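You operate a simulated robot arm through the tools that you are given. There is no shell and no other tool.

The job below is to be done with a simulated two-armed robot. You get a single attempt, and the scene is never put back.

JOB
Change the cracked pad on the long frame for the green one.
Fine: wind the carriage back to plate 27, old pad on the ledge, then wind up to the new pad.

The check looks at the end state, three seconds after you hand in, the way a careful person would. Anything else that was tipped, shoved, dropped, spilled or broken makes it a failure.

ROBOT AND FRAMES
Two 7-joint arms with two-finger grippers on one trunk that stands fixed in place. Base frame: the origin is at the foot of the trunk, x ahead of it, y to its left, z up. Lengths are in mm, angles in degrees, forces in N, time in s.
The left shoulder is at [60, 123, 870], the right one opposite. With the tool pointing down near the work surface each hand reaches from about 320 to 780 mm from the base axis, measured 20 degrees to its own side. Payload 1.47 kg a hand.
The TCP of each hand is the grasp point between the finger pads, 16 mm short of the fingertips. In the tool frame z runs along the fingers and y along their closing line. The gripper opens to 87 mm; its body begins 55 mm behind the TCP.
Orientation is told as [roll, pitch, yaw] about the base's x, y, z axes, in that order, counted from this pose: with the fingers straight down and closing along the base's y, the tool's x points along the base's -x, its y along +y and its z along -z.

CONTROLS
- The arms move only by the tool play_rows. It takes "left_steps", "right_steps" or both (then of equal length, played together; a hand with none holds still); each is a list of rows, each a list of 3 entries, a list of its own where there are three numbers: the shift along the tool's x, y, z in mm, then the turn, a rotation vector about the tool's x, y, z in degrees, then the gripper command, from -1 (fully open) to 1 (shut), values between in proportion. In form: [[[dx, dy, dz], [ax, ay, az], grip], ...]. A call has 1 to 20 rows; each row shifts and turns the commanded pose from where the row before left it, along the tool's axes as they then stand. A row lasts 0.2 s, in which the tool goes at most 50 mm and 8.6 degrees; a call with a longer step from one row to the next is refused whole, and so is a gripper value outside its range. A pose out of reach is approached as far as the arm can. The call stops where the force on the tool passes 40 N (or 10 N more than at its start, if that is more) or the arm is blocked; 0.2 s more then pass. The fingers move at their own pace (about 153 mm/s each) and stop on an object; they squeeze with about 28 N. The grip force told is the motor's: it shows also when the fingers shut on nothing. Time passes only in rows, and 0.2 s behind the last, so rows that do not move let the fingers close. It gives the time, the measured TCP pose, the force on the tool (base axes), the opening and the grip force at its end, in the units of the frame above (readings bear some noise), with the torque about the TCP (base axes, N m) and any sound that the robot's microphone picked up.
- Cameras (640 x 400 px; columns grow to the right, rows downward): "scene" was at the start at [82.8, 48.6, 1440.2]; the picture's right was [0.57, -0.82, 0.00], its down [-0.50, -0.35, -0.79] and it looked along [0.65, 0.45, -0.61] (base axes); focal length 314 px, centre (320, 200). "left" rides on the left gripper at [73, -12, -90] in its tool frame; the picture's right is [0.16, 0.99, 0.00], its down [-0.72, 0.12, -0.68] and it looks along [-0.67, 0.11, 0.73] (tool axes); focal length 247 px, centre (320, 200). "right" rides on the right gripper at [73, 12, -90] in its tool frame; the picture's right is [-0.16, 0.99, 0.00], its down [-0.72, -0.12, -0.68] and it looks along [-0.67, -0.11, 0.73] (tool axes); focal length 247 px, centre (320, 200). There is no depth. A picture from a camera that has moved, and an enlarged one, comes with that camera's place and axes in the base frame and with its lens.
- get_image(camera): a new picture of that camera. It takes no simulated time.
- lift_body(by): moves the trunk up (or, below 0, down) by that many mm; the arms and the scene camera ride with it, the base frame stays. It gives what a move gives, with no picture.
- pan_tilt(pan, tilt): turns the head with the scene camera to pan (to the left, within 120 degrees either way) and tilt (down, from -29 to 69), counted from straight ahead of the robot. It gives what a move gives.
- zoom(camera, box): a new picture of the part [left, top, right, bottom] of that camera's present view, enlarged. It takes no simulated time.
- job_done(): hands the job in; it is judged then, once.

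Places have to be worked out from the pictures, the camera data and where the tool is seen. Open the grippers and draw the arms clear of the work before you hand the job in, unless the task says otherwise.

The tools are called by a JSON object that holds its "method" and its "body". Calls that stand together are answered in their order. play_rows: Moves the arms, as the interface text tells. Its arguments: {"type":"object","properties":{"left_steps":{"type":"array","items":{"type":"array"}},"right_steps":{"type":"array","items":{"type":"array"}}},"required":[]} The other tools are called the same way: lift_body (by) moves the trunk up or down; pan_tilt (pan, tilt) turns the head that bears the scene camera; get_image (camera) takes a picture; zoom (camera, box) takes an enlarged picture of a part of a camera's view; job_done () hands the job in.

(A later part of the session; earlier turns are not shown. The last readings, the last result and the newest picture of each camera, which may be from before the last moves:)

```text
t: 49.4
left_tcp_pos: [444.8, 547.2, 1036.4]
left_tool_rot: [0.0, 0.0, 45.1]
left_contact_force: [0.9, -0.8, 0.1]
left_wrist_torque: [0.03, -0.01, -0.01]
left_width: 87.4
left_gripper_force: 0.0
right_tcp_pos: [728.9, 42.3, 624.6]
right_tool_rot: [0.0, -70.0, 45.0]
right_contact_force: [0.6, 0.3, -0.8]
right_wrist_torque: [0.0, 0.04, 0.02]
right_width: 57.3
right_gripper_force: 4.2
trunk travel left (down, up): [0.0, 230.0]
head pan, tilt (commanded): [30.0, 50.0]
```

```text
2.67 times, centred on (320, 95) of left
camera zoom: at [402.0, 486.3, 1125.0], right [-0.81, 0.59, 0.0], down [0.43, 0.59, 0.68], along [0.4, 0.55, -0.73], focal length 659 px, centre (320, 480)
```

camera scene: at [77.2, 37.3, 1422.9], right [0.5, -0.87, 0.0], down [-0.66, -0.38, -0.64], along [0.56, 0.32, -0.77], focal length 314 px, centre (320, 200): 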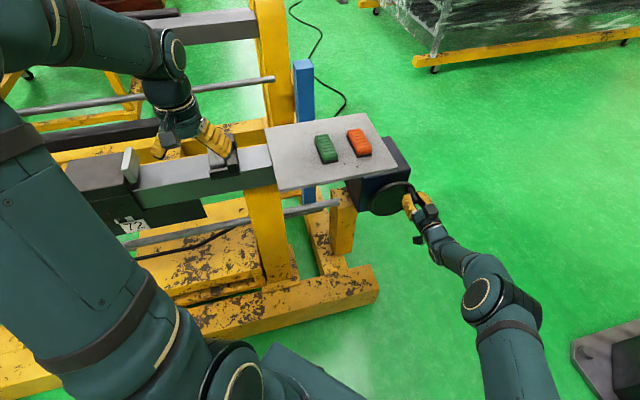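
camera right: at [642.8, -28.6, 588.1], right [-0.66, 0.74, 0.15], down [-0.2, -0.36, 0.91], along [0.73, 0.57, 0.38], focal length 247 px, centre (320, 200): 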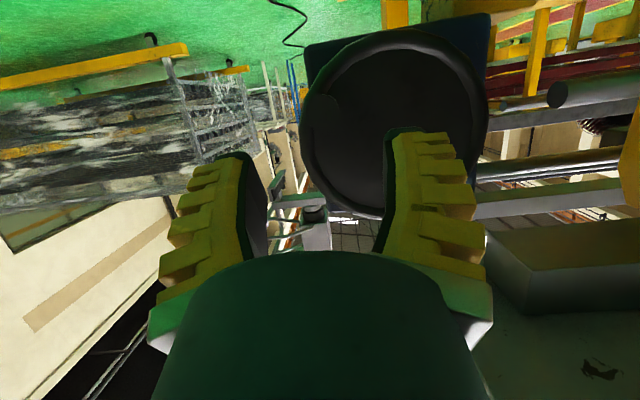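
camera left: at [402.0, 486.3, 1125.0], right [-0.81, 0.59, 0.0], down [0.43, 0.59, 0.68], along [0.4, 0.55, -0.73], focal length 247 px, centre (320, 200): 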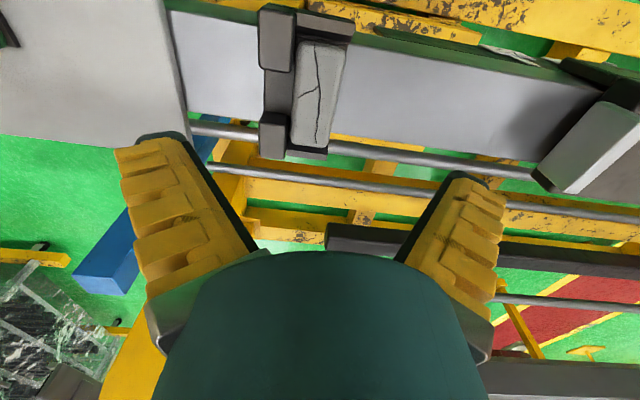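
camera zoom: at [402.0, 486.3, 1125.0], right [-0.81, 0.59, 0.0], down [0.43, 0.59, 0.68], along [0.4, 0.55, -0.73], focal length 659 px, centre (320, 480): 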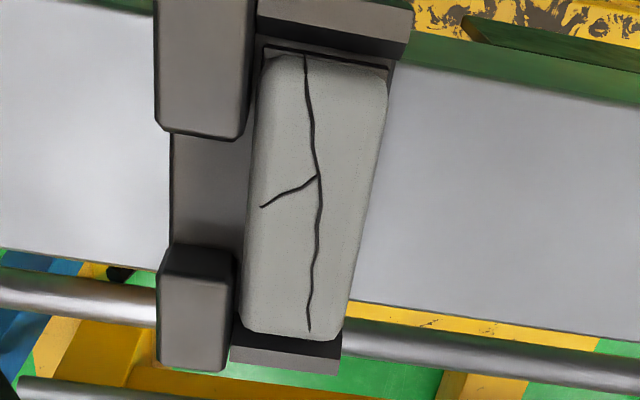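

The pad lies in its tray: stop blocks with a ~40 mm notch on the table side, low lips at both ends, open on the carriage side. I align the hand over the pad centre (s≈70, w≈711) and descend partway to check the finger clearances.

{"method": "play_rows", "body": {"left_steps": [[[-9.6, -2.5, 0], [0, 0, 0], -1], [[0, 0, 30], [0, 0, 0], -1], [[0, 0, 30], [0, 0, 0], -1], [[0, 0, 25], [0, 0, 0], -1], [[0, 0, 0], [0, 0, 0], -1]]}}

{"method": "get_image", "body": {"camera": "left"}}

{"method": "zoom", "body": {"camera": "left", "box": [180, 60, 460, 250]}}

```text
t: 50.6
left_tcp_pos: [454.4, 549.4, 950.1]
left_tool_rot: [0.0, 0.1, 45.0]
left_contact_force: [-0.4, -0.2, -0.3]
left_wrist_torque: [0.0, 0.03, 0.01]
left_width: 86.9
left_gripper_force: 0.1
right_tcp_pos: [728.9, 40.5, 624.9]
right_tool_rot: [0.1, -70.0, 45.0]
right_contact_force: [-0.8, -0.8, 0.2]
right_wrist_torque: [0.0, 0.01, 0.05]
right_width: 57.3
right_gripper_force: 3.8
trunk travel left (down, up): [0.0, 230.0]
head pan, tilt (commanded): [30.0, 50.0]
```

```text
taken
camera left: at [411.1, 489.6, 1040.0], right [-0.81, 0.59, 0.0], down [0.43, 0.59, 0.68], along [0.4, 0.55, -0.73], focal length 247 px, centre (320, 200)
```

left: 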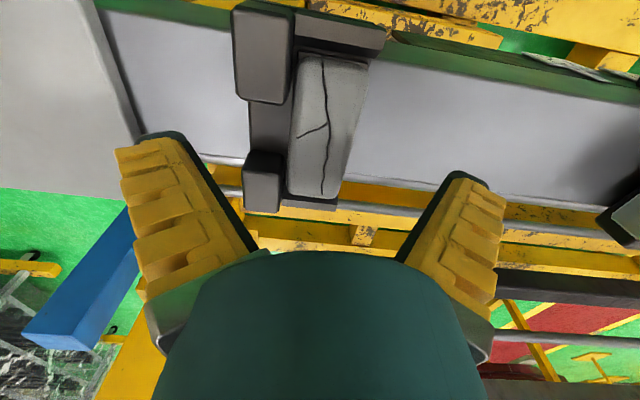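

```text
2.11 times, centred on (320, 155) of left
camera zoom: at [411.1, 489.6, 1040.0], right [-0.81, 0.59, 0.0], down [0.43, 0.59, 0.68], along [0.4, 0.55, -0.73], focal length 520 px, centre (320, 295)
```

zoom: 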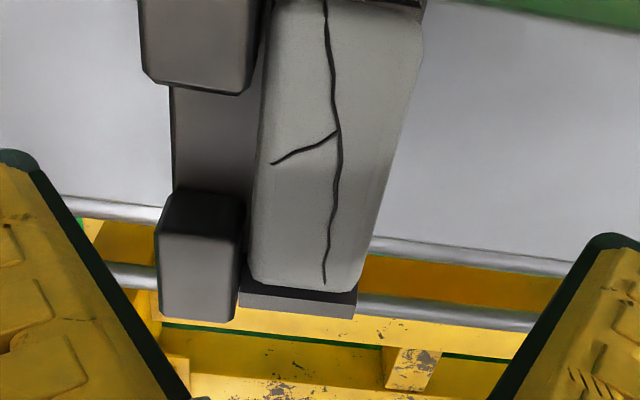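

The hand is centred over the pad. Before going down I check the finger width against the notch from the scene camera.

{"method": "pan_tilt", "body": {"pan": 50, "tilt": 35}}

{"method": "get_image", "body": {"camera": "scene"}}

{"method": "zoom", "body": {"camera": "scene", "box": [220, 150, 420, 275]}}

```text
t: 51.4
left_tcp_pos: [454.8, 549.3, 951.6]
left_tool_rot: [0.0, 0.1, 45.0]
left_contact_force: [0.9, -0.5, -0.1]
left_wrist_torque: [-0.02, -0.01, 0.01]
left_width: 87.0
left_gripper_force: 0.3
right_tcp_pos: [728.1, 41.3, 624.8]
right_tool_rot: [0.1, -70.0, 45.1]
right_contact_force: [-0.4, -0.5, 0.3]
right_wrist_torque: [0.0, 0.0, 0.02]
right_width: 57.3
right_gripper_force: 4.3
trunk travel left (down, up): [0.0, 230.0]
head pan, tilt (commanded): [50.0, 35.0]
```

```text
taken
camera scene: at [68.3, 66.9, 1419.3], right [0.77, -0.64, 0.0], down [-0.37, -0.44, -0.82], along [0.53, 0.63, -0.57], focal length 314 px, centre (320, 200)
```

scene: 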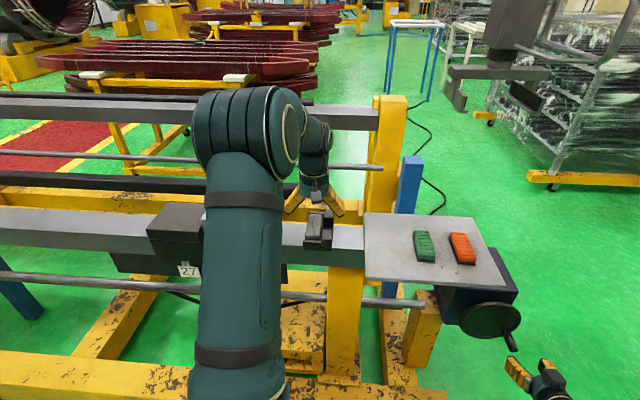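

```text
3.20 times, centred on (320, 212) of scene
camera zoom: at [68.3, 66.9, 1419.3], right [0.77, -0.64, 0.0], down [-0.37, -0.44, -0.82], along [0.53, 0.63, -0.57], focal length 1004 px, centre (320, 160)
```

zoom: 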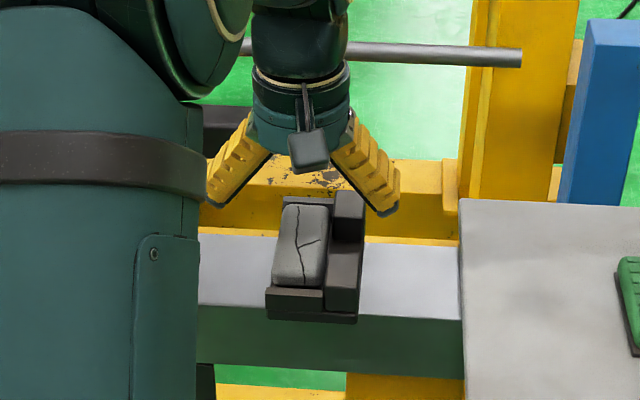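

The finger tips look about 17-20 mm wide, which fits the notch. I nudge 2 mm toward the robot and descend slowly to grip height (TCP z≈896).

{"method": "play_rows", "body": {"left_steps": [[[2, 1, 15], [0, 0, 0], -1], [[0, 0, 15], [0, 0, 0], -1], [[0, 0, 10], [0, 0, 0], -1], [[0, 0, 8], [0, 0, 0], -1], [[0, 0, 6], [0, 0, 0], -1], [[0, 0, 0], [0, 0, 0], -1]]}}

{"method": "get_image", "body": {"camera": "left"}}

{"method": "zoom", "body": {"camera": "scene", "box": [260, 170, 380, 250]}}

```text
t: 52.8
left_tcp_pos: [452.5, 549.8, 896.2]
left_tool_rot: [0.0, 0.0, 45.0]
left_contact_force: [1.3, 1.4, 0.8]
left_wrist_torque: [-0.03, 0.01, 0.09]
left_width: 87.2
left_gripper_force: 0.0
right_tcp_pos: [730.1, 41.5, 624.9]
right_tool_rot: [0.0, -69.8, 45.0]
right_contact_force: [-0.3, -0.4, 0.3]
right_wrist_torque: [-0.02, 0.04, -0.01]
right_width: 57.5
right_gripper_force: 4.1
trunk travel left (down, up): [0.0, 230.0]
head pan, tilt (commanded): [50.0, 35.0]
```

```text
taken
camera left: at [408.8, 490.3, 985.0], right [-0.81, 0.59, 0.0], down [0.43, 0.59, 0.68], along [0.4, 0.55, -0.73], focal length 247 px, centre (320, 200)
```

left: 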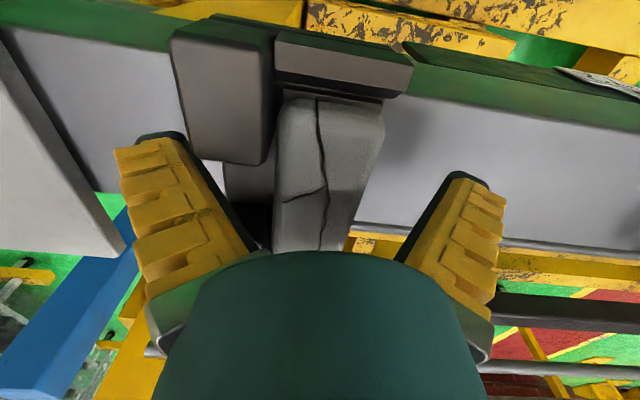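

```text
5.00 times, centred on (320, 210) of scene
camera zoom: at [68.3, 67.0, 1419.4], right [0.77, -0.64, 0.0], down [-0.37, -0.44, -0.82], along [0.53, 0.63, -0.57], focal length 1569 px, centre (320, 150)
```

zoom: 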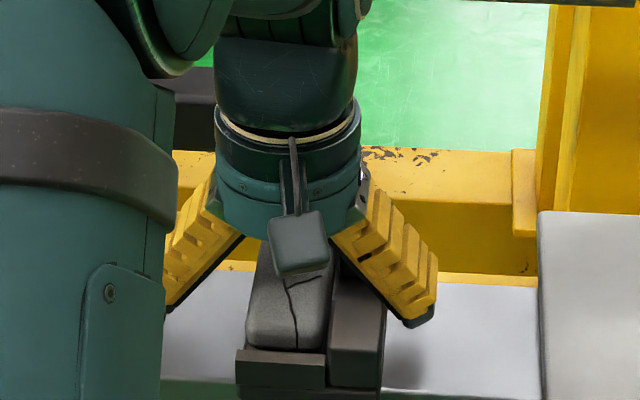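

The fingers straddle the pad with the table-side finger in the notch. I close the gripper gently onto the pad.

{"method": "play_rows", "body": {"left_steps": [[[0, 0, 0], [0, 0, 0], -0.3], [[0, 0, 0], [0, 0, 0], 0], [[0, 0, 0], [0, 0, 0], 0.4], [[0, 0, 0], [0, 0, 0], 1], [[0, 0, 0], [0, 0, 0], 1]]}}

{"method": "get_image", "body": {"camera": "left"}}

{"method": "zoom", "body": {"camera": "scene", "box": [260, 170, 380, 250]}}

```text
t: 53.9
left_tcp_pos: [455.8, 548.4, 900.8]
left_tool_rot: [-0.6, -0.6, 45.0]
left_contact_force: [-0.6, -2.0, 13.2]
left_wrist_torque: [-0.4, -0.26, 0.19]
left_width: 35.2
left_gripper_force: 27.8
right_tcp_pos: [728.3, 41.9, 625.6]
right_tool_rot: [-0.2, -70.2, 45.1]
right_contact_force: [-0.3, 0.8, 0.0]
right_wrist_torque: [-0.02, 0.01, 0.01]
right_width: 57.6
right_gripper_force: 3.8
trunk travel left (down, up): [0.0, 230.0]
head pan, tilt (commanded): [50.0, 35.0]
stopped in row 5 (left hand): the force on the tool passed its limit at 42 N (the readings are from after the stop); the commanded pose is now the measured one
```

```text
taken
camera left: at [410.9, 488.6, 988.7], right [-0.81, 0.59, -0.01], down [0.42, 0.59, 0.69], along [0.41, 0.55, -0.73], focal length 247 px, centre (320, 200)
```

left: 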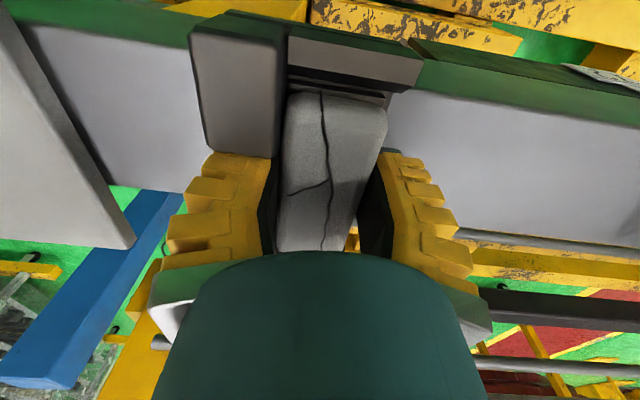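

```text
5.00 times, centred on (320, 210) of scene
camera zoom: at [66.1, 67.0, 1419.4], right [0.77, -0.64, 0.0], down [-0.37, -0.44, -0.82], along [0.53, 0.63, -0.57], focal length 1569 px, centre (320, 150)
```

zoom: 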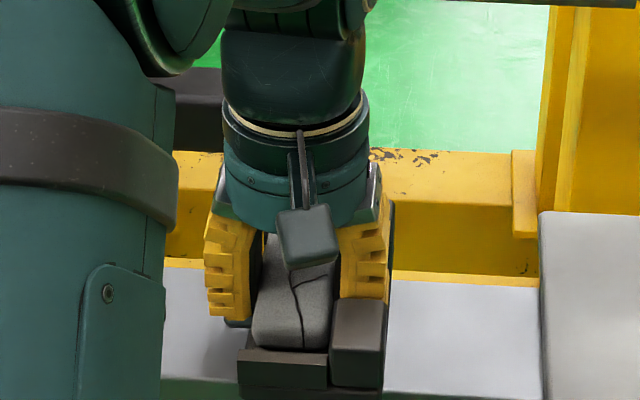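

The fingertips swing down as they close and touched the tray floor, lifting the hand by ~5 mm; the pad is now gripped (35 mm wide, 28 N). I lift it straight up, slowly.

{"method": "play_rows", "body": {"left_steps": [[[0, 0, -4], [0, 0, 0], 1], [[0, 0, -8], [0, 0, 0], 1], [[0, 0, -12], [0, 0, 0], 1], [[0, 0, -15], [0, 0, 0], 1], [[0, 0, -15], [0, 0, 0], 1], [[0, 0, -15], [0, 0, 0], 1], [[0, 0, 0], [0, 0, 0], 1]]}}

{"method": "get_image", "body": {"camera": "left"}}

{"method": "zoom", "body": {"camera": "scene", "box": [230, 150, 410, 270]}}

```text
t: 55.5
left_tcp_pos: [453.6, 548.6, 967.9]
left_tool_rot: [-0.4, -0.4, 44.8]
left_contact_force: [1.3, 0.3, 0.7]
left_wrist_torque: [0.01, 0.02, 0.01]
left_width: 0.1
left_gripper_force: 28.4
right_tcp_pos: [728.9, 42.4, 625.0]
right_tool_rot: [0.0, -70.0, 45.0]
right_contact_force: [0.0, -0.5, -1.6]
right_wrist_torque: [-0.02, 0.02, -0.01]
right_width: 57.3
right_gripper_force: 3.4
trunk travel left (down, up): [0.0, 230.0]
head pan, tilt (commanded): [50.0, 35.0]
```

```text
taken
camera left: at [409.7, 488.3, 1056.7], right [-0.81, 0.59, -0.01], down [0.42, 0.59, 0.68], along [0.41, 0.55, -0.73], focal length 247 px, centre (320, 200)
```

left: 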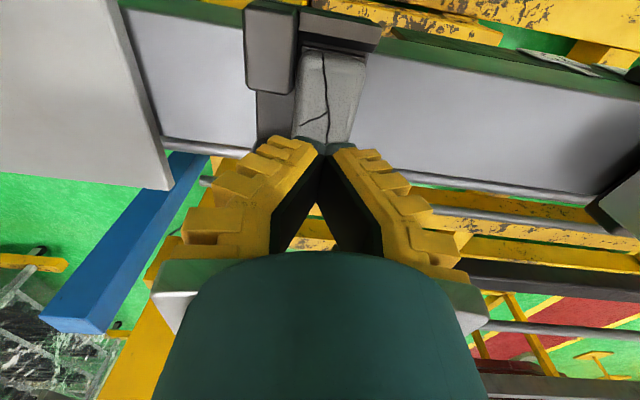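

```text
3.33 times, centred on (320, 210) of scene
camera zoom: at [68.1, 67.0, 1419.4], right [0.77, -0.64, 0.0], down [-0.37, -0.44, -0.82], along [0.53, 0.63, -0.57], focal length 1046 px, centre (320, 167)
```

zoom: 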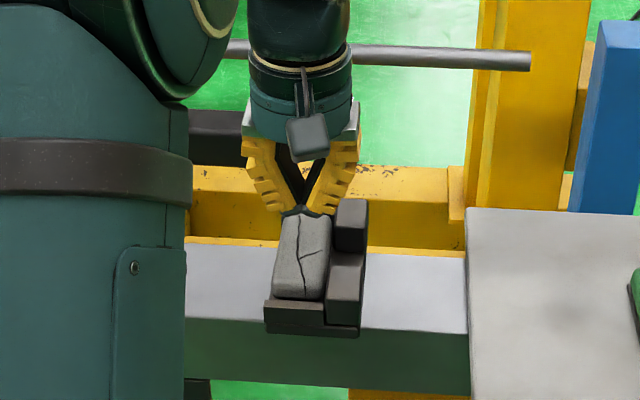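

The pad slipped out of the fingers — the gripper closed on nothing and the pad is still in its tray. I open and look closely at the pad and tray to understand how it is held.

{"method": "play_rows", "body": {"left_steps": [[[0, 0, -30], [0, 0, 0], 0], [[0, 0, -30], [0, 0, 0], -1], [[0, 0, 0], [0, 0, 0], -1]]}}

{"method": "zoom", "body": {"camera": "left", "box": [230, 0, 410, 140]}}

{"method": "zoom", "body": {"camera": "scene", "box": [285, 195, 355, 260]}}

```text
t: 56.3
left_tcp_pos: [454.0, 548.9, 1027.0]
left_tool_rot: [-0.4, -0.4, 44.7]
left_contact_force: [-0.4, -0.3, -0.2]
left_wrist_torque: [0.03, -0.01, 0.0]
left_width: 87.2
left_gripper_force: 0.0
right_tcp_pos: [729.3, 40.7, 626.3]
right_tool_rot: [0.1, -69.9, 45.0]
right_contact_force: [0.8, 0.1, 0.8]
right_wrist_torque: [-0.01, 0.01, 0.0]
right_width: 57.5
right_gripper_force: 4.0
trunk travel left (down, up): [0.0, 230.0]
head pan, tilt (commanded): [50.0, 35.0]
```

```text
2.86 times, centred on (320, 70) of left
camera zoom: at [410.2, 488.8, 1115.9], right [-0.81, 0.59, -0.01], down [0.42, 0.59, 0.68], along [0.41, 0.55, -0.73], focal length 706 px, centre (320, 571)
```

zoom: 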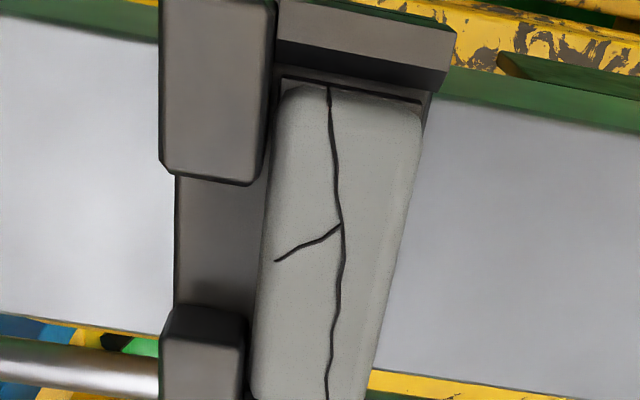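

```text
6.15 times, centred on (320, 228) of scene
camera zoom: at [68.3, 67.0, 1419.4], right [0.77, -0.64, 0.0], down [-0.37, -0.44, -0.82], along [0.53, 0.63, -0.57], focal length 1931 px, centre (320, 31)
```

zoom: 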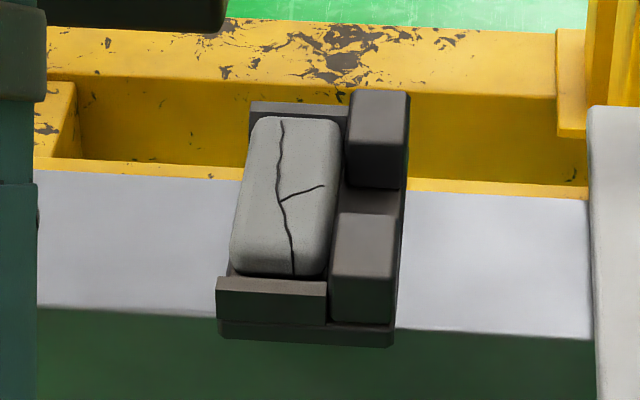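

The pad seems seated on a dark backing plate between the lips. I'll retry with a partly open hand, straighten the tool, descend to z≈902, close, and then lift only a few mm to read the forces.

{"method": "play_rows", "body": {"left_steps": [[[-1.5, 1.2, 0], [-0.57, 0, -0.3], -0.2], [[0, 0, 40], [0, 0, 0], -0.2], [[0, 0, 40], [0, 0, 0], -0.2], [[0, 0, 25], [0, 0, 0], -0.2], [[0, 0, 10], [0, 0, 0], -0.2], [[0, 0, 10], [0, 0, 0], -0.2], [[0, 0, 0], [0, 0, 0], -0.2]]}}

{"method": "zoom", "body": {"camera": "left", "box": [180, 40, 460, 260]}}

{"method": "zoom", "body": {"camera": "scene", "box": [270, 175, 370, 255]}}

```text
t: 57.9
left_tcp_pos: [455.1, 550.6, 902.0]
left_tool_rot: [0.1, -0.4, 45.1]
left_contact_force: [0.2, 0.0, 0.4]
left_wrist_torque: [-0.05, -0.02, -0.01]
left_width: 57.6
left_gripper_force: 3.9
right_tcp_pos: [728.9, 41.8, 625.9]
right_tool_rot: [0.0, -70.0, 45.0]
right_contact_force: [0.7, 0.0, 0.3]
right_wrist_torque: [0.01, 0.02, 0.02]
right_width: 57.5
right_gripper_force: 3.5
trunk travel left (down, up): [0.0, 230.0]
head pan, tilt (commanded): [50.0, 35.0]
```

```text
1.82 times, centred on (320, 150) of left
camera zoom: at [411.9, 490.6, 989.7], right [-0.81, 0.58, 0.0], down [0.43, 0.59, 0.69], along [0.4, 0.56, -0.73], focal length 449 px, centre (320, 291)
```

zoom: 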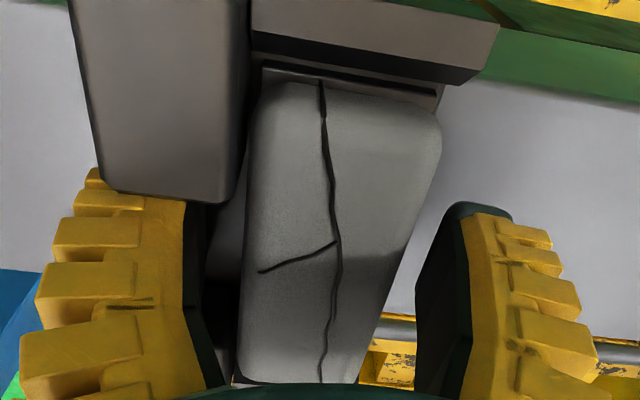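

```text
5.00 times, centred on (320, 215) of scene
camera zoom: at [68.3, 67.0, 1419.4], right [0.77, -0.64, 0.0], down [-0.37, -0.44, -0.82], along [0.53, 0.63, -0.57], focal length 1569 px, centre (320, 125)
```

zoom: 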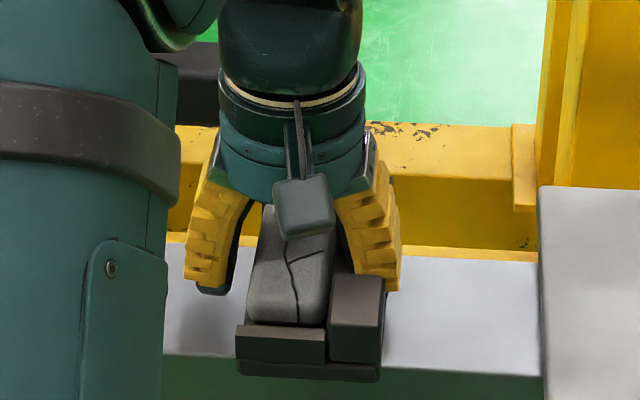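

The fingers are placed on both sides of the pad with the left one inside the notch. I close and read the result before lifting.

{"method": "play_rows", "body": {"left_steps": [[[0, 0, 0], [0, 0, 0], 0.1], [[0, 0, 0], [0, 0, 0], 0.4], [[0, 0, 0], [0, 0, 0], 1], [[0, 0, 0], [0, 0, 0], 1]]}}

{"method": "zoom", "body": {"camera": "left", "box": [180, 40, 460, 260]}}

{"method": "zoom", "body": {"camera": "scene", "box": [270, 175, 370, 255]}}

```text
t: 58.9
left_tcp_pos: [455.0, 551.6, 902.3]
left_tool_rot: [0.1, -0.6, 45.1]
left_contact_force: [0.1, 1.5, 6.5]
left_wrist_torque: [-0.06, 0.07, -0.05]
left_width: 34.7
left_gripper_force: 28.2
right_tcp_pos: [729.1, 41.8, 625.4]
right_tool_rot: [0.0, -70.0, 45.0]
right_contact_force: [0.1, 1.0, 0.0]
right_wrist_torque: [0.02, 0.01, -0.06]
right_width: 57.3
right_gripper_force: 3.6
trunk travel left (down, up): [0.0, 230.0]
head pan, tilt (commanded): [50.0, 35.0]
```

```text
1.82 times, centred on (320, 150) of left
camera zoom: at [411.6, 490.4, 990.7], right [-0.81, 0.58, 0.0], down [0.43, 0.59, 0.69], along [0.4, 0.56, -0.73], focal length 449 px, centre (320, 291)
```

zoom: 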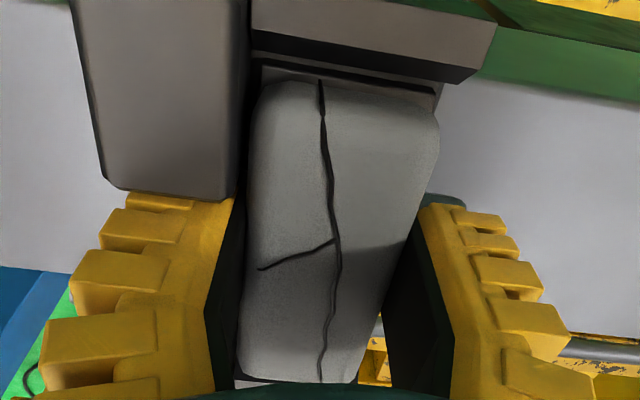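

```text
5.00 times, centred on (320, 215) of scene
camera zoom: at [67.7, 66.5, 1419.5], right [0.77, -0.64, 0.0], down [-0.37, -0.44, -0.82], along [0.53, 0.63, -0.57], focal length 1569 px, centre (320, 125)
```

zoom: 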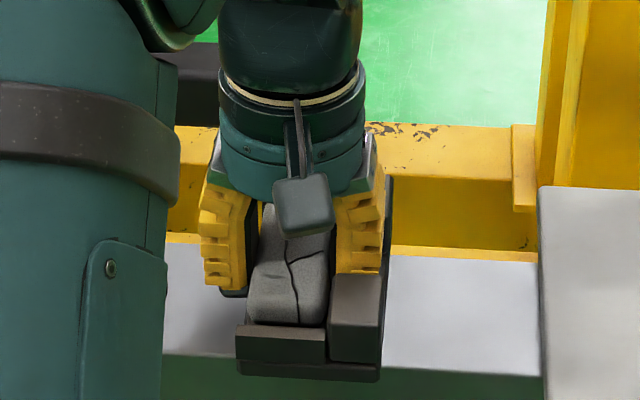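

Gripped at 34.7 mm with only 6.5 N upward. I lift just 3 mm and read the forces and width.

{"method": "play_rows", "body": {"left_steps": [[[0, 0, -1.5], [0, 0, 0], 1], [[0, 0, -1.5], [0, 0, 0], 1]]}}

{"method": "play_rows", "body": {"left_steps": [[[0, 0, -1.5], [0, 0, 0], 1], [[0, 0, -1.5], [0, 0, 0], 1]]}}

{"method": "zoom", "body": {"camera": "left", "box": [180, 40, 460, 260]}}

```text
t: 59.5
left_tcp_pos: [454.9, 549.5, 905.0]
left_tool_rot: [0.2, -0.4, 45.1]
left_contact_force: [-0.2, 0.0, -0.4]
left_wrist_torque: [0.01, -0.01, 0.0]
left_width: 34.5
left_gripper_force: 28.3
right_tcp_pos: [729.2, 41.7, 625.3]
right_tool_rot: [0.0, -69.9, 45.0]
right_contact_force: [0.2, 0.2, 0.0]
right_wrist_torque: [0.0, 0.02, -0.01]
right_width: 57.6
right_gripper_force: 4.1
trunk travel left (down, up): [0.0, 230.0]
head pan, tilt (commanded): [50.0, 35.0]
```

```text
t: 60.1
left_tcp_pos: [456.6, 550.9, 908.3]
left_tool_rot: [0.2, -0.5, 45.0]
left_contact_force: [-0.6, -0.9, -1.4]
left_wrist_torque: [0.01, 0.0, -0.02]
left_width: 34.3
left_gripper_force: 27.8
right_tcp_pos: [729.3, 41.8, 625.7]
right_tool_rot: [0.0, -70.0, 45.1]
right_contact_force: [0.9, 0.1, 0.0]
right_wrist_torque: [0.02, 0.01, -0.02]
right_width: 57.5
right_gripper_force: 3.4
trunk travel left (down, up): [0.0, 230.0]
head pan, tilt (commanded): [50.0, 35.0]
```

```text
1.82 times, centred on (320, 150) of left
camera zoom: at [412.9, 490.1, 996.9], right [-0.81, 0.58, 0.0], down [0.43, 0.59, 0.69], along [0.4, 0.56, -0.73], focal length 449 px, centre (320, 291)
```

zoom: 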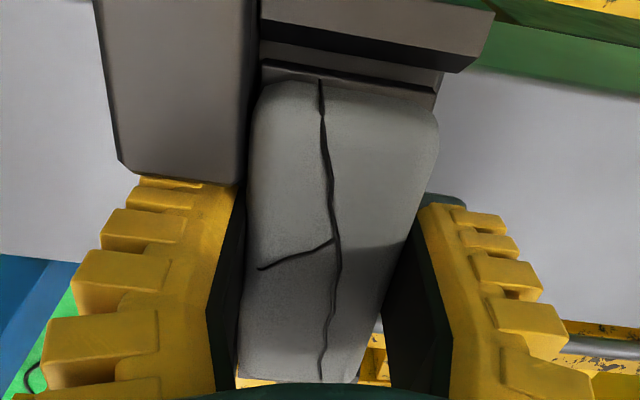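

The pad is rising with the hand this time (its image stays fixed while the block drops away). I keep lifting slowly.

{"method": "play_rows", "body": {"left_steps": [[[0, 0, -2], [0, 0, 0], 1], [[0, 0, -3], [0, 0, 0], 1], [[0, 0, -4], [0, 0, 0], 1], [[0, 0, -5], [0, 0, 0], 1], [[0, 0, -6], [0, 0, 0], 1], [[0, 0, -7], [0, 0, 0], 1], [[0, 0, -7], [0, 0, 0], 1], [[0, 0, -7], [0, 0, 0], 1]]}}

{"method": "get_image", "body": {"camera": "left"}}

{"method": "zoom", "body": {"camera": "scene", "box": [250, 150, 390, 260]}}

```text
t: 61.9
left_tcp_pos: [454.4, 550.8, 949.0]
left_tool_rot: [0.2, -0.4, 45.0]
left_contact_force: [0.2, 0.4, -0.6]
left_wrist_torque: [-0.02, 0.03, 0.03]
left_width: 34.2
left_gripper_force: 28.5
right_tcp_pos: [728.2, 41.2, 625.2]
right_tool_rot: [0.0, -69.9, 45.1]
right_contact_force: [0.1, 0.4, 0.2]
right_wrist_torque: [0.0, 0.0, 0.0]
right_width: 57.1
right_gripper_force: 3.4
trunk travel left (down, up): [0.0, 230.0]
head pan, tilt (commanded): [50.0, 35.0]
```

```text
taken
camera left: at [411.1, 490.0, 1037.1], right [-0.81, 0.58, 0.0], down [0.43, 0.59, 0.69], along [0.4, 0.56, -0.73], focal length 247 px, centre (320, 200)
```

left: 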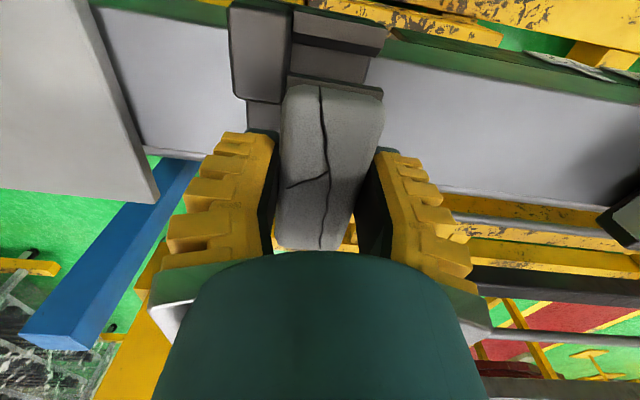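

```text
3.64 times, centred on (320, 205) of scene
camera zoom: at [68.2, 67.0, 1419.4], right [0.77, -0.64, 0.0], down [-0.37, -0.44, -0.82], along [0.53, 0.63, -0.57], focal length 1141 px, centre (320, 182)
```

zoom: 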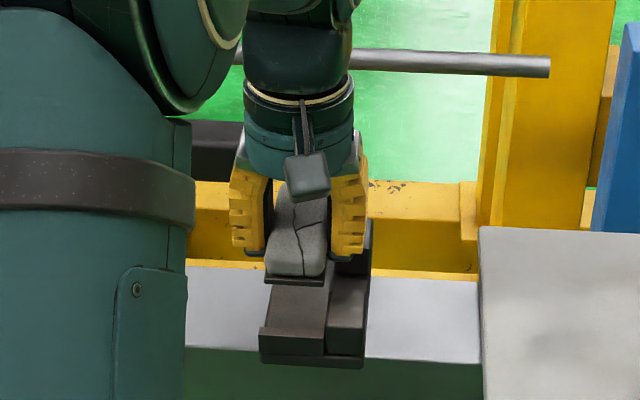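

The cracked pad is out and firmly held, and the tray is empty. I raise it above the stop blocks and carry it over the free end of the grey table (the ledge), to about s=-108, w=740, away from the green pad.

{"method": "play_rows", "body": {"left_steps": [[[0, 0, -10], [0, 0, 0], 1], [[0, 0, -15], [0, 0, 0], 1], [[0, 0, -15], [0, 0, 0], 1], [[0, 0, -10], [0, 0, 0], 1], [[-2, -10, 0], [0, 0, 0], 1], [[-4, -20, 0], [0, 0, 0], 1], [[-5, -28, 0], [0, 0, 0], 1], [[-5, -30, 0], [0, 0, 0], 1], [[-5, -30, 0], [0, 0, 0], 1], [[-4, -28, 0], [0, 0, 0], 1], [[-3, -20, 0], [0, 0, 0], 1], [[-1, -10, 0], [0, 0, 0], 1], [[0, 0, 0], [0, 0, 0], 1]]}}

{"method": "get_image", "body": {"camera": "left"}}

{"method": "get_image", "body": {"camera": "scene"}}

```text
t: 64.7
left_tcp_pos: [598.3, 447.0, 997.1]
left_tool_rot: [0.2, -0.4, 45.2]
left_contact_force: [0.0, 1.0, -1.4]
left_wrist_torque: [-0.01, -0.02, 0.0]
left_width: 34.3
left_gripper_force: 28.1
right_tcp_pos: [728.7, 41.1, 625.6]
right_tool_rot: [0.0, -70.0, 45.1]
right_contact_force: [0.6, 0.7, -0.5]
right_wrist_torque: [0.0, 0.0, 0.01]
right_width: 57.4
right_gripper_force: 3.9
trunk travel left (down, up): [0.0, 230.0]
head pan, tilt (commanded): [50.0, 35.0]
```

```text
taken
camera left: at [554.7, 385.7, 1086.5], right [-0.81, 0.58, 0.0], down [0.43, 0.59, 0.69], along [0.4, 0.56, -0.73], focal length 247 px, centre (320, 200)
```

left: 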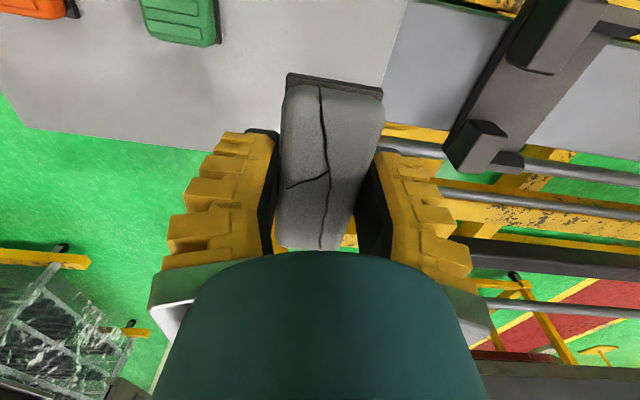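

```text
taken
camera scene: at [68.2, 67.0, 1419.4], right [0.77, -0.64, 0.0], down [-0.37, -0.44, -0.82], along [0.53, 0.63, -0.57], focal length 314 px, centre (320, 200)
```

scene: 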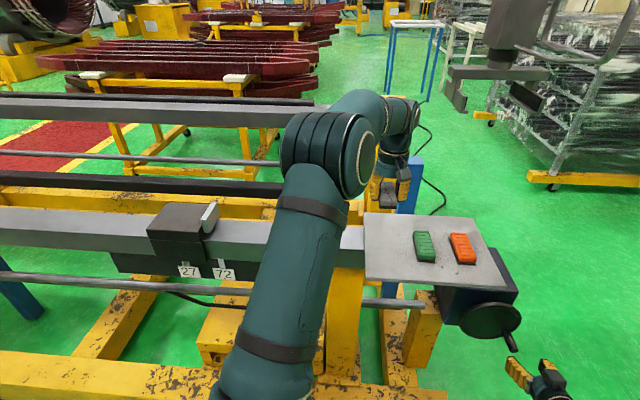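

The pad hangs over the free part of the table, fully inside its edges. I lower it to just above the surface.

{"method": "play_rows", "body": {"left_steps": [[[0, 0, 15], [0, 0, 0], 1], [[0, 0, 20], [0, 0, 0], 1], [[0, 0, 20], [0, 0, 0], 1], [[0, 0, 15], [0, 0, 0], 1], [[0, 0, 8], [0, 0, 0], 1], [[0, 0, 0], [0, 0, 0], 1]]}}

{"method": "get_image", "body": {"camera": "left"}}

{"method": "zoom", "body": {"camera": "scene", "box": [340, 140, 500, 300]}}

```text
t: 66.1
left_tcp_pos: [599.8, 447.3, 919.3]
left_tool_rot: [0.1, -0.5, 45.1]
left_contact_force: [-0.1, -0.8, -0.2]
left_wrist_torque: [0.04, 0.02, 0.0]
left_width: 34.3
left_gripper_force: 28.0
right_tcp_pos: [729.9, 41.1, 623.9]
right_tool_rot: [0.0, -70.0, 45.0]
right_contact_force: [0.5, 0.6, -0.6]
right_wrist_torque: [0.03, -0.02, -0.01]
right_width: 57.2
right_gripper_force: 3.9
trunk travel left (down, up): [0.0, 230.0]
head pan, tilt (commanded): [50.0, 35.0]
```

```text
taken
camera left: at [557.2, 387.1, 1007.9], right [-0.81, 0.58, 0.0], down [0.43, 0.59, 0.69], along [0.4, 0.56, -0.73], focal length 247 px, centre (320, 200)
```

left: 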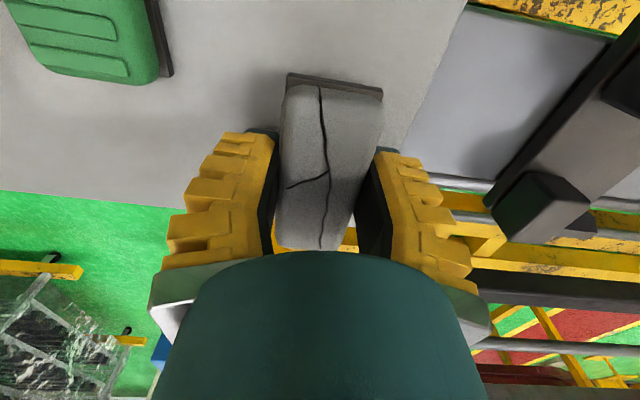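

```text
2.50 times, centred on (420, 220) of scene
camera zoom: at [68.3, 67.0, 1419.4], right [0.77, -0.64, 0.0], down [-0.37, -0.44, -0.82], along [0.53, 0.63, -0.57], focal length 784 px, centre (70, 150)
```

zoom: 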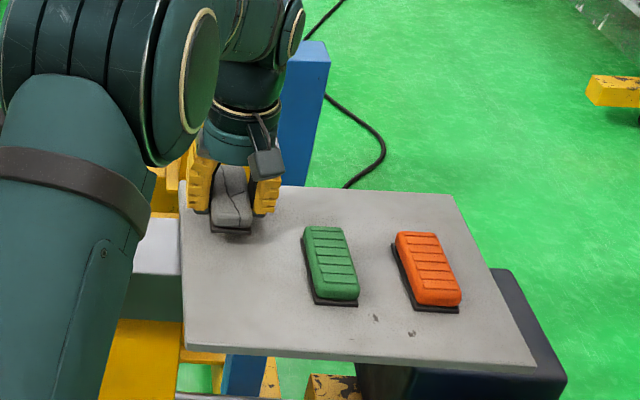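

The pad hovers about 20 mm above the table. I lower in small steps and watch for contact.

{"method": "play_rows", "body": {"left_steps": [[[0, 0, 3], [0, 0, 0], 1], [[0, 0, 3], [0, 0, 0], 1], [[0, 0, 3], [0, 0, 0], 1], [[0, 0, 2], [0, 0, 0], 1], [[0, 0, 2], [0, 0, 0], 1]]}}

{"method": "play_rows", "body": {"left_steps": [[[0, 0, 1.5], [0, 0, 0], 1], [[0, 0, 1.5], [0, 0, 0], 1]]}}

{"method": "play_rows", "body": {"left_steps": [[[0, 0, 1], [0, 0, 0], 1], [[0, 0, 1], [0, 0, 0], 1]]}}

{"method": "zoom", "body": {"camera": "scene", "box": [370, 180, 430, 240]}}

```text
t: 67.3
left_tcp_pos: [601.4, 448.4, 907.4]
left_tool_rot: [0.3, -0.4, 45.1]
left_contact_force: [-0.8, 0.2, -1.2]
left_wrist_torque: [0.01, 0.0, 0.02]
left_width: 34.2
left_gripper_force: 27.7
right_tcp_pos: [728.9, 41.7, 626.2]
right_tool_rot: [0.0, -70.0, 44.9]
right_contact_force: [0.6, 0.5, -0.1]
right_wrist_torque: [-0.02, 0.0, -0.03]
right_width: 57.5
right_gripper_force: 3.5
trunk travel left (down, up): [0.0, 230.0]
head pan, tilt (commanded): [50.0, 35.0]
```

```text
t: 67.9
left_tcp_pos: [600.5, 447.7, 905.5]
left_tool_rot: [0.1, -0.4, 45.1]
left_contact_force: [0.7, 0.4, -1.1]
left_wrist_torque: [0.0, 0.03, 0.04]
left_width: 34.2
left_gripper_force: 28.2
right_tcp_pos: [728.6, 43.0, 624.3]
right_tool_rot: [0.1, -70.0, 45.0]
right_contact_force: [0.5, -0.3, -0.7]
right_wrist_torque: [-0.03, -0.05, 0.02]
right_width: 57.4
right_gripper_force: 3.4
trunk travel left (down, up): [0.0, 230.0]
head pan, tilt (commanded): [50.0, 35.0]
```

```text
t: 68.5
left_tcp_pos: [600.5, 447.2, 903.5]
left_tool_rot: [0.2, -0.4, 45.2]
left_contact_force: [-0.6, -0.7, -0.8]
left_wrist_torque: [-0.03, 0.01, 0.03]
left_width: 34.3
left_gripper_force: 27.9
right_tcp_pos: [729.2, 41.7, 624.3]
right_tool_rot: [0.0, -70.0, 45.0]
right_contact_force: [0.1, -0.6, -0.8]
right_wrist_torque: [0.0, 0.0, -0.01]
right_width: 57.4
right_gripper_force: 3.2
trunk travel left (down, up): [0.0, 230.0]
head pan, tilt (commanded): [50.0, 35.0]
```

```text
6.67 times, centred on (400, 210) of scene
camera zoom: at [68.3, 67.0, 1419.4], right [0.77, -0.64, 0.0], down [-0.37, -0.44, -0.82], along [0.53, 0.63, -0.57], focal length 2092 px, centre (-213, 133)
```

zoom: 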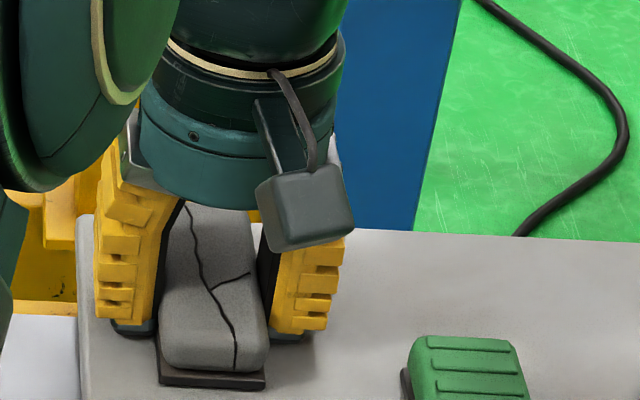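

No contact yet at z=903.5; I continue in 1 mm steps.

{"method": "play_rows", "body": {"left_steps": [[[0, 0, 1], [0, 0, 0], 1], [[0, 0, 1], [0, 0, 0], 1]]}}

{"method": "play_rows", "body": {"left_steps": [[[0, 0, 1], [0, 0, 0], 1], [[0, 0, 1], [0, 0, 0], 1]]}}

{"method": "play_rows", "body": {"left_steps": [[[0, 0, 1], [0, 0, 0], 1], [[0, 0, 1], [0, 0, 0], 1]]}}

```text
t: 69.1
left_tcp_pos: [601.0, 448.6, 903.1]
left_tool_rot: [0.1, -0.6, 45.1]
left_contact_force: [0.8, -1.2, 8.1]
left_wrist_torque: [-0.11, 0.1, 0.0]
left_width: 34.7
left_gripper_force: 27.7
right_tcp_pos: [729.1, 41.5, 625.1]
right_tool_rot: [0.1, -70.0, 45.0]
right_contact_force: [-1.1, -0.1, -0.2]
right_wrist_torque: [0.02, 0.02, -0.01]
right_width: 57.8
right_gripper_force: 3.2
trunk travel left (down, up): [0.0, 230.0]
head pan, tilt (commanded): [50.0, 35.0]
```

```text
t: 69.7
left_tcp_pos: [601.7, 448.8, 902.4]
left_tool_rot: [0.0, -0.9, 45.2]
left_contact_force: [6.5, 4.0, 21.7]
left_wrist_torque: [-0.11, 0.03, 0.02]
left_width: 37.6
left_gripper_force: 28.2
right_tcp_pos: [729.2, 41.2, 626.1]
right_tool_rot: [0.1, -70.1, 45.0]
right_contact_force: [0.1, -0.4, 0.5]
right_wrist_torque: [0.02, -0.01, -0.01]
right_width: 57.5
right_gripper_force: 3.4
trunk travel left (down, up): [0.0, 230.0]
head pan, tilt (commanded): [50.0, 35.0]
```

```text
t: 70.3
left_tcp_pos: [601.2, 447.2, 899.3]
left_tool_rot: [0.0, -0.9, 45.2]
left_contact_force: [12.4, 8.2, 33.6]
left_wrist_torque: [-0.1, -0.01, -0.01]
left_width: 42.1
left_gripper_force: 27.5
right_tcp_pos: [726.5, 40.6, 625.4]
right_tool_rot: [0.0, -70.1, 45.0]
right_contact_force: [-0.6, 0.3, -0.8]
right_wrist_torque: [0.01, 0.03, 0.01]
right_width: 57.4
right_gripper_force: 4.0
trunk travel left (down, up): [0.0, 230.0]
head pan, tilt (commanded): [50.0, 35.0]
```

Contact at about z=902.5 and I pressed a bit past it (34 N). I raise 4 mm to relieve it, check, then open.

{"method": "play_rows", "body": {"left_steps": [[[0, 0, -2], [0, 0, 0], 1], [[0, 0, -2], [0, 0, 0], 1], [[0, 0, 0], [0, 0, 0], 1]]}}

{"method": "zoom", "body": {"camera": "scene", "box": [370, 180, 430, 240]}}

{"method": "get_image", "body": {"camera": "left"}}

```text
t: 71.1
left_tcp_pos: [601.4, 447.4, 901.1]
left_tool_rot: [0.2, -0.7, 45.1]
left_contact_force: [13.8, 6.8, 19.6]
left_wrist_torque: [0.13, -0.24, 0.03]
left_width: 37.7
left_gripper_force: 27.7
right_tcp_pos: [728.9, 41.3, 625.6]
right_tool_rot: [0.0, -70.0, 45.0]
right_contact_force: [0.2, 0.7, 0.3]
right_wrist_torque: [0.0, -0.01, -0.02]
right_width: 57.4
right_gripper_force: 3.6
trunk travel left (down, up): [0.0, 230.0]
head pan, tilt (commanded): [50.0, 35.0]
```

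```text
6.67 times, centred on (400, 210) of scene
camera zoom: at [68.0, 66.4, 1419.4], right [0.77, -0.64, 0.0], down [-0.37, -0.44, -0.82], along [0.53, 0.63, -0.57], focal length 2092 px, centre (-213, 133)
```

zoom: 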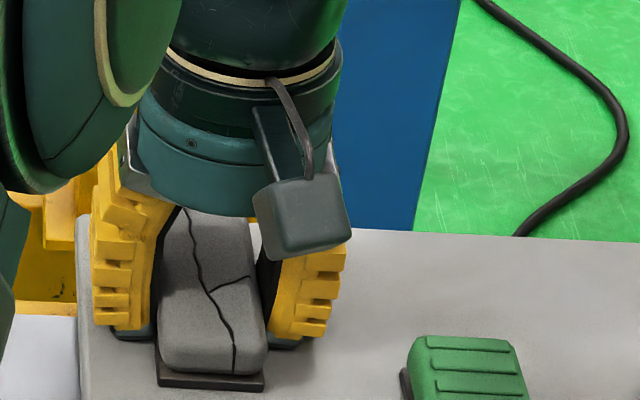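

```text
taken
camera left: at [556.7, 386.8, 990.3], right [-0.81, 0.58, 0.0], down [0.42, 0.59, 0.69], along [0.4, 0.56, -0.73], focal length 247 px, centre (320, 200)
```

left: 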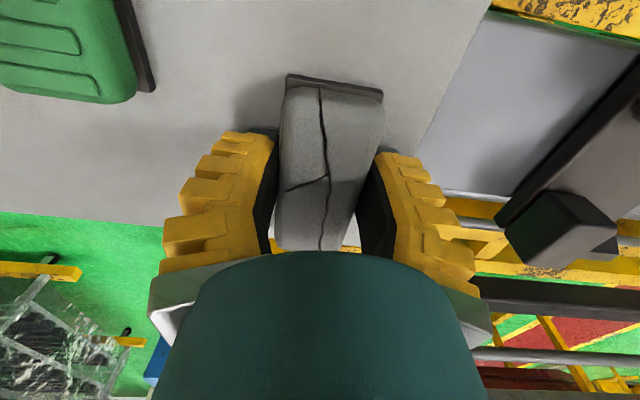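

Still some residual load; I raise 2 mm more and then open the fingers gradually.

{"method": "play_rows", "body": {"left_steps": [[[0, 0, -1], [0, 0, 0], 1], [[0, 0, -1], [0, 0, 0], 1], [[0, 0, 0], [0, 0, 0], 1]]}}

{"method": "play_rows", "body": {"left_steps": [[[0, 0, 0], [0, 0, 0], 0.1], [[0, 0, 0], [0, 0, 0], 0.0], [[0, 0, 0], [0, 0, 0], -0.1], [[0, 0, 0], [0, 0, 0], -0.25], [[0, 0, 0], [0, 0, 0], -0.25]]}}

{"method": "zoom", "body": {"camera": "scene", "box": [370, 180, 430, 240]}}

```text
t: 71.9
left_tcp_pos: [600.0, 448.2, 903.0]
left_tool_rot: [0.3, -0.3, 45.1]
left_contact_force: [4.6, 3.1, 8.6]
left_wrist_torque: [0.06, -0.09, -0.01]
left_width: 34.9
left_gripper_force: 28.0
right_tcp_pos: [728.4, 42.2, 625.2]
right_tool_rot: [-0.1, -70.0, 45.0]
right_contact_force: [0.6, 0.5, 0.2]
right_wrist_torque: [-0.01, -0.02, -0.02]
right_width: 57.2
right_gripper_force: 3.4
trunk travel left (down, up): [0.0, 230.0]
head pan, tilt (commanded): [50.0, 35.0]
```

```text
t: 73.1
left_tcp_pos: [599.6, 447.6, 903.1]
left_tool_rot: [0.2, -0.4, 45.1]
left_contact_force: [-0.2, 0.0, 0.0]
left_wrist_torque: [0.02, 0.0, -0.01]
left_width: 59.1
left_gripper_force: 3.3
right_tcp_pos: [727.8, 41.8, 624.7]
right_tool_rot: [0.0, -70.0, 45.0]
right_contact_force: [0.2, 0.8, 0.1]
right_wrist_torque: [-0.05, 0.01, 0.0]
right_width: 57.4
right_gripper_force: 4.0
trunk travel left (down, up): [0.0, 230.0]
head pan, tilt (commanded): [50.0, 35.0]
```

```text
6.67 times, centred on (400, 210) of scene
camera zoom: at [68.2, 67.0, 1419.4], right [0.77, -0.64, 0.0], down [-0.37, -0.44, -0.82], along [0.53, 0.63, -0.57], focal length 2092 px, centre (-213, 133)
```

zoom: 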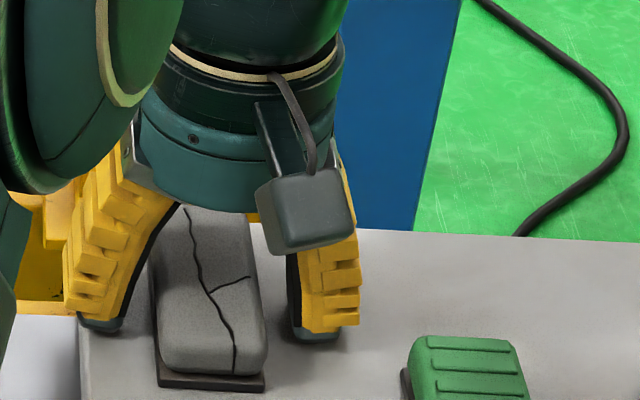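

The cracked pad rests flat on the table and is released. I raise the hand straight up and move over the green pad.

{"method": "play_rows", "body": {"left_steps": [[[0, 0, -10], [0, 0, 0], -0.25], [[0, 0, -20], [0, 0, 0], -0.25], [[0, 0, -30], [0, 0, 0], -0.25], [[0, 0, -40], [0, 0, 0], -0.25], [[14.7, -18.8, 0], [0, 0, 0], -0.25], [[14.7, -18.8, 0], [0, 0, 0], -0.25], [[14.7, -18.8, 0], [0, 0, 0], -0.25], [[14.7, -18.8, 0], [0, 0, 0], -0.25], [[14.7, -18.8, 0], [0, 0, 0], -0.25], [[0, 0, 0], [0, 0, 0], -0.25]]}}

{"method": "get_image", "body": {"camera": "left"}}

{"method": "zoom", "body": {"camera": "left", "box": [220, 0, 420, 150]}}

{"method": "get_image", "body": {"camera": "scene"}}

```text
t: 75.3
left_tcp_pos: [614.5, 326.6, 1003.1]
left_tool_rot: [0.2, -0.4, 45.2]
left_contact_force: [0.3, 0.3, -0.7]
left_wrist_torque: [0.0, -0.01, 0.0]
left_width: 59.1
left_gripper_force: 4.3
right_tcp_pos: [729.2, 40.4, 624.3]
right_tool_rot: [0.0, -70.0, 45.0]
right_contact_force: [0.4, 0.8, -0.5]
right_wrist_torque: [0.01, -0.01, 0.03]
right_width: 57.6
right_gripper_force: 3.3
trunk travel left (down, up): [0.0, 230.0]
head pan, tilt (commanded): [50.0, 35.0]
```

```text
taken
camera left: at [571.6, 265.7, 1090.9], right [-0.81, 0.58, 0.0], down [0.43, 0.59, 0.69], along [0.4, 0.56, -0.73], focal length 247 px, centre (320, 200)
```

left: 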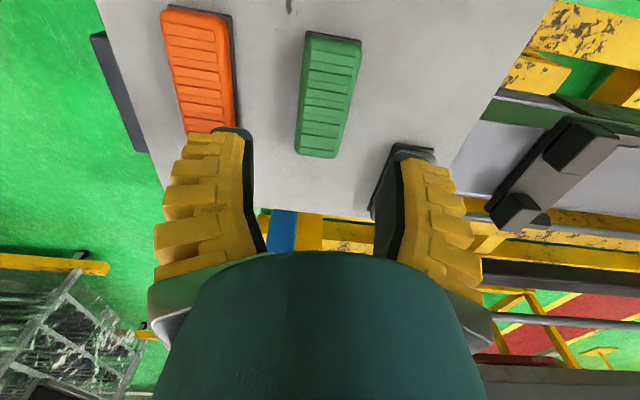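

```text
2.67 times, centred on (320, 75) of left
camera zoom: at [571.6, 265.7, 1090.9], right [-0.81, 0.58, 0.0], down [0.43, 0.59, 0.69], along [0.4, 0.56, -0.73], focal length 659 px, centre (320, 533)
```

zoom: 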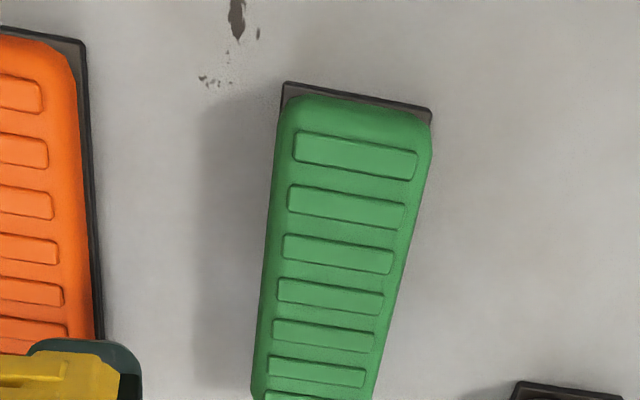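

```text
taken
camera scene: at [68.3, 66.8, 1419.4], right [0.77, -0.64, 0.0], down [-0.37, -0.44, -0.82], along [0.53, 0.63, -0.57], focal length 314 px, centre (320, 200)
```

scene: 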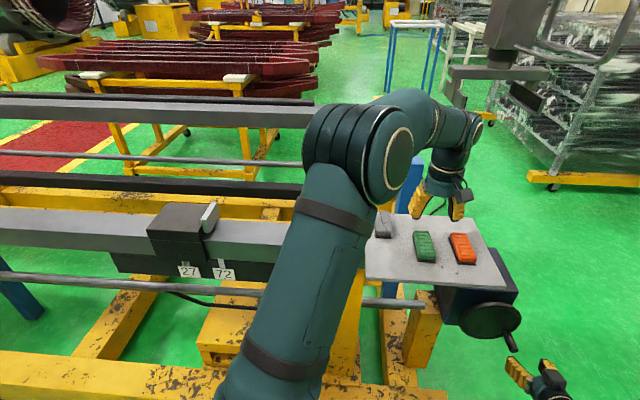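

The green pad is aligned with the frame, centre about s=-200.3, w=671. I shift a few mm to centre on it and descend to z≈904 with the fingers 59 mm apart, clear of the orange pad.

{"method": "play_rows", "body": {"left_steps": [[[-2.6, 3.4, 0], [0, 0, 0], -0.25], [[0, 0, 30], [0, 0, 0], -0.25], [[0, 0, 25], [0, 0, 0], -0.25], [[0, 0, 15], [0, 0, 0], -0.25], [[0, 0, 0], [0, 0, 0], -0.25]]}}

{"method": "get_image", "body": {"camera": "left"}}

{"method": "zoom", "body": {"camera": "scene", "box": [360, 180, 500, 290]}}

```text
t: 76.5
left_tcp_pos: [614.7, 333.2, 932.8]
left_tool_rot: [0.3, -0.4, 45.2]
left_contact_force: [0.0, 0.2, 0.6]
left_wrist_torque: [-0.01, -0.03, 0.03]
left_width: 59.4
left_gripper_force: 3.7
right_tcp_pos: [729.4, 40.1, 625.7]
right_tool_rot: [0.0, -70.0, 45.0]
right_contact_force: [-0.4, 0.4, 0.7]
right_wrist_torque: [-0.01, 0.01, 0.01]
right_width: 57.6
right_gripper_force: 3.6
trunk travel left (down, up): [0.0, 230.0]
head pan, tilt (commanded): [50.0, 35.0]
```

```text
taken
camera left: at [571.8, 272.5, 1020.9], right [-0.81, 0.58, 0.0], down [0.43, 0.59, 0.69], along [0.4, 0.56, -0.73], focal length 247 px, centre (320, 200)
```

left: 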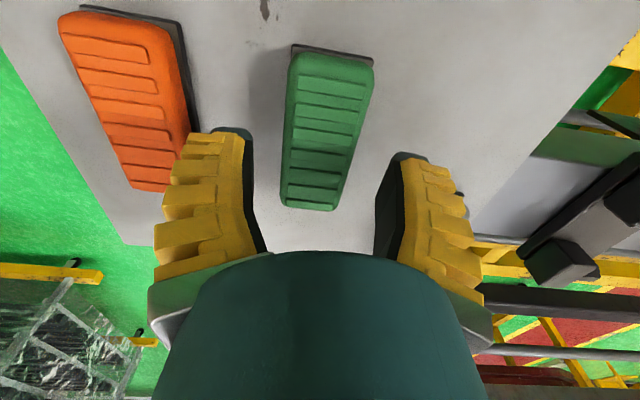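

```text
3.64 times, centred on (430, 235) of scene
camera zoom: at [68.3, 66.9, 1419.4], right [0.77, -0.64, 0.0], down [-0.37, -0.44, -0.82], along [0.53, 0.63, -0.57], focal length 1141 px, centre (-80, 73)
```

zoom: 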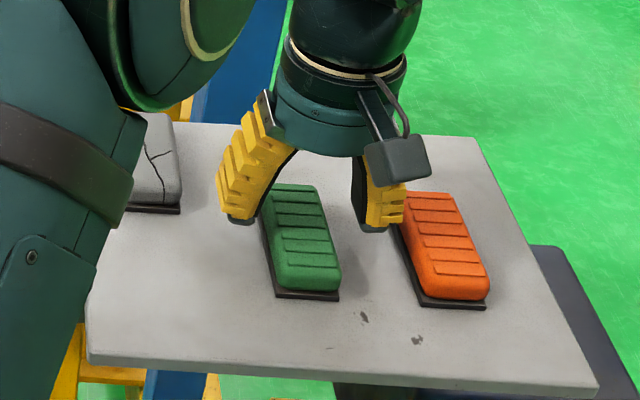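

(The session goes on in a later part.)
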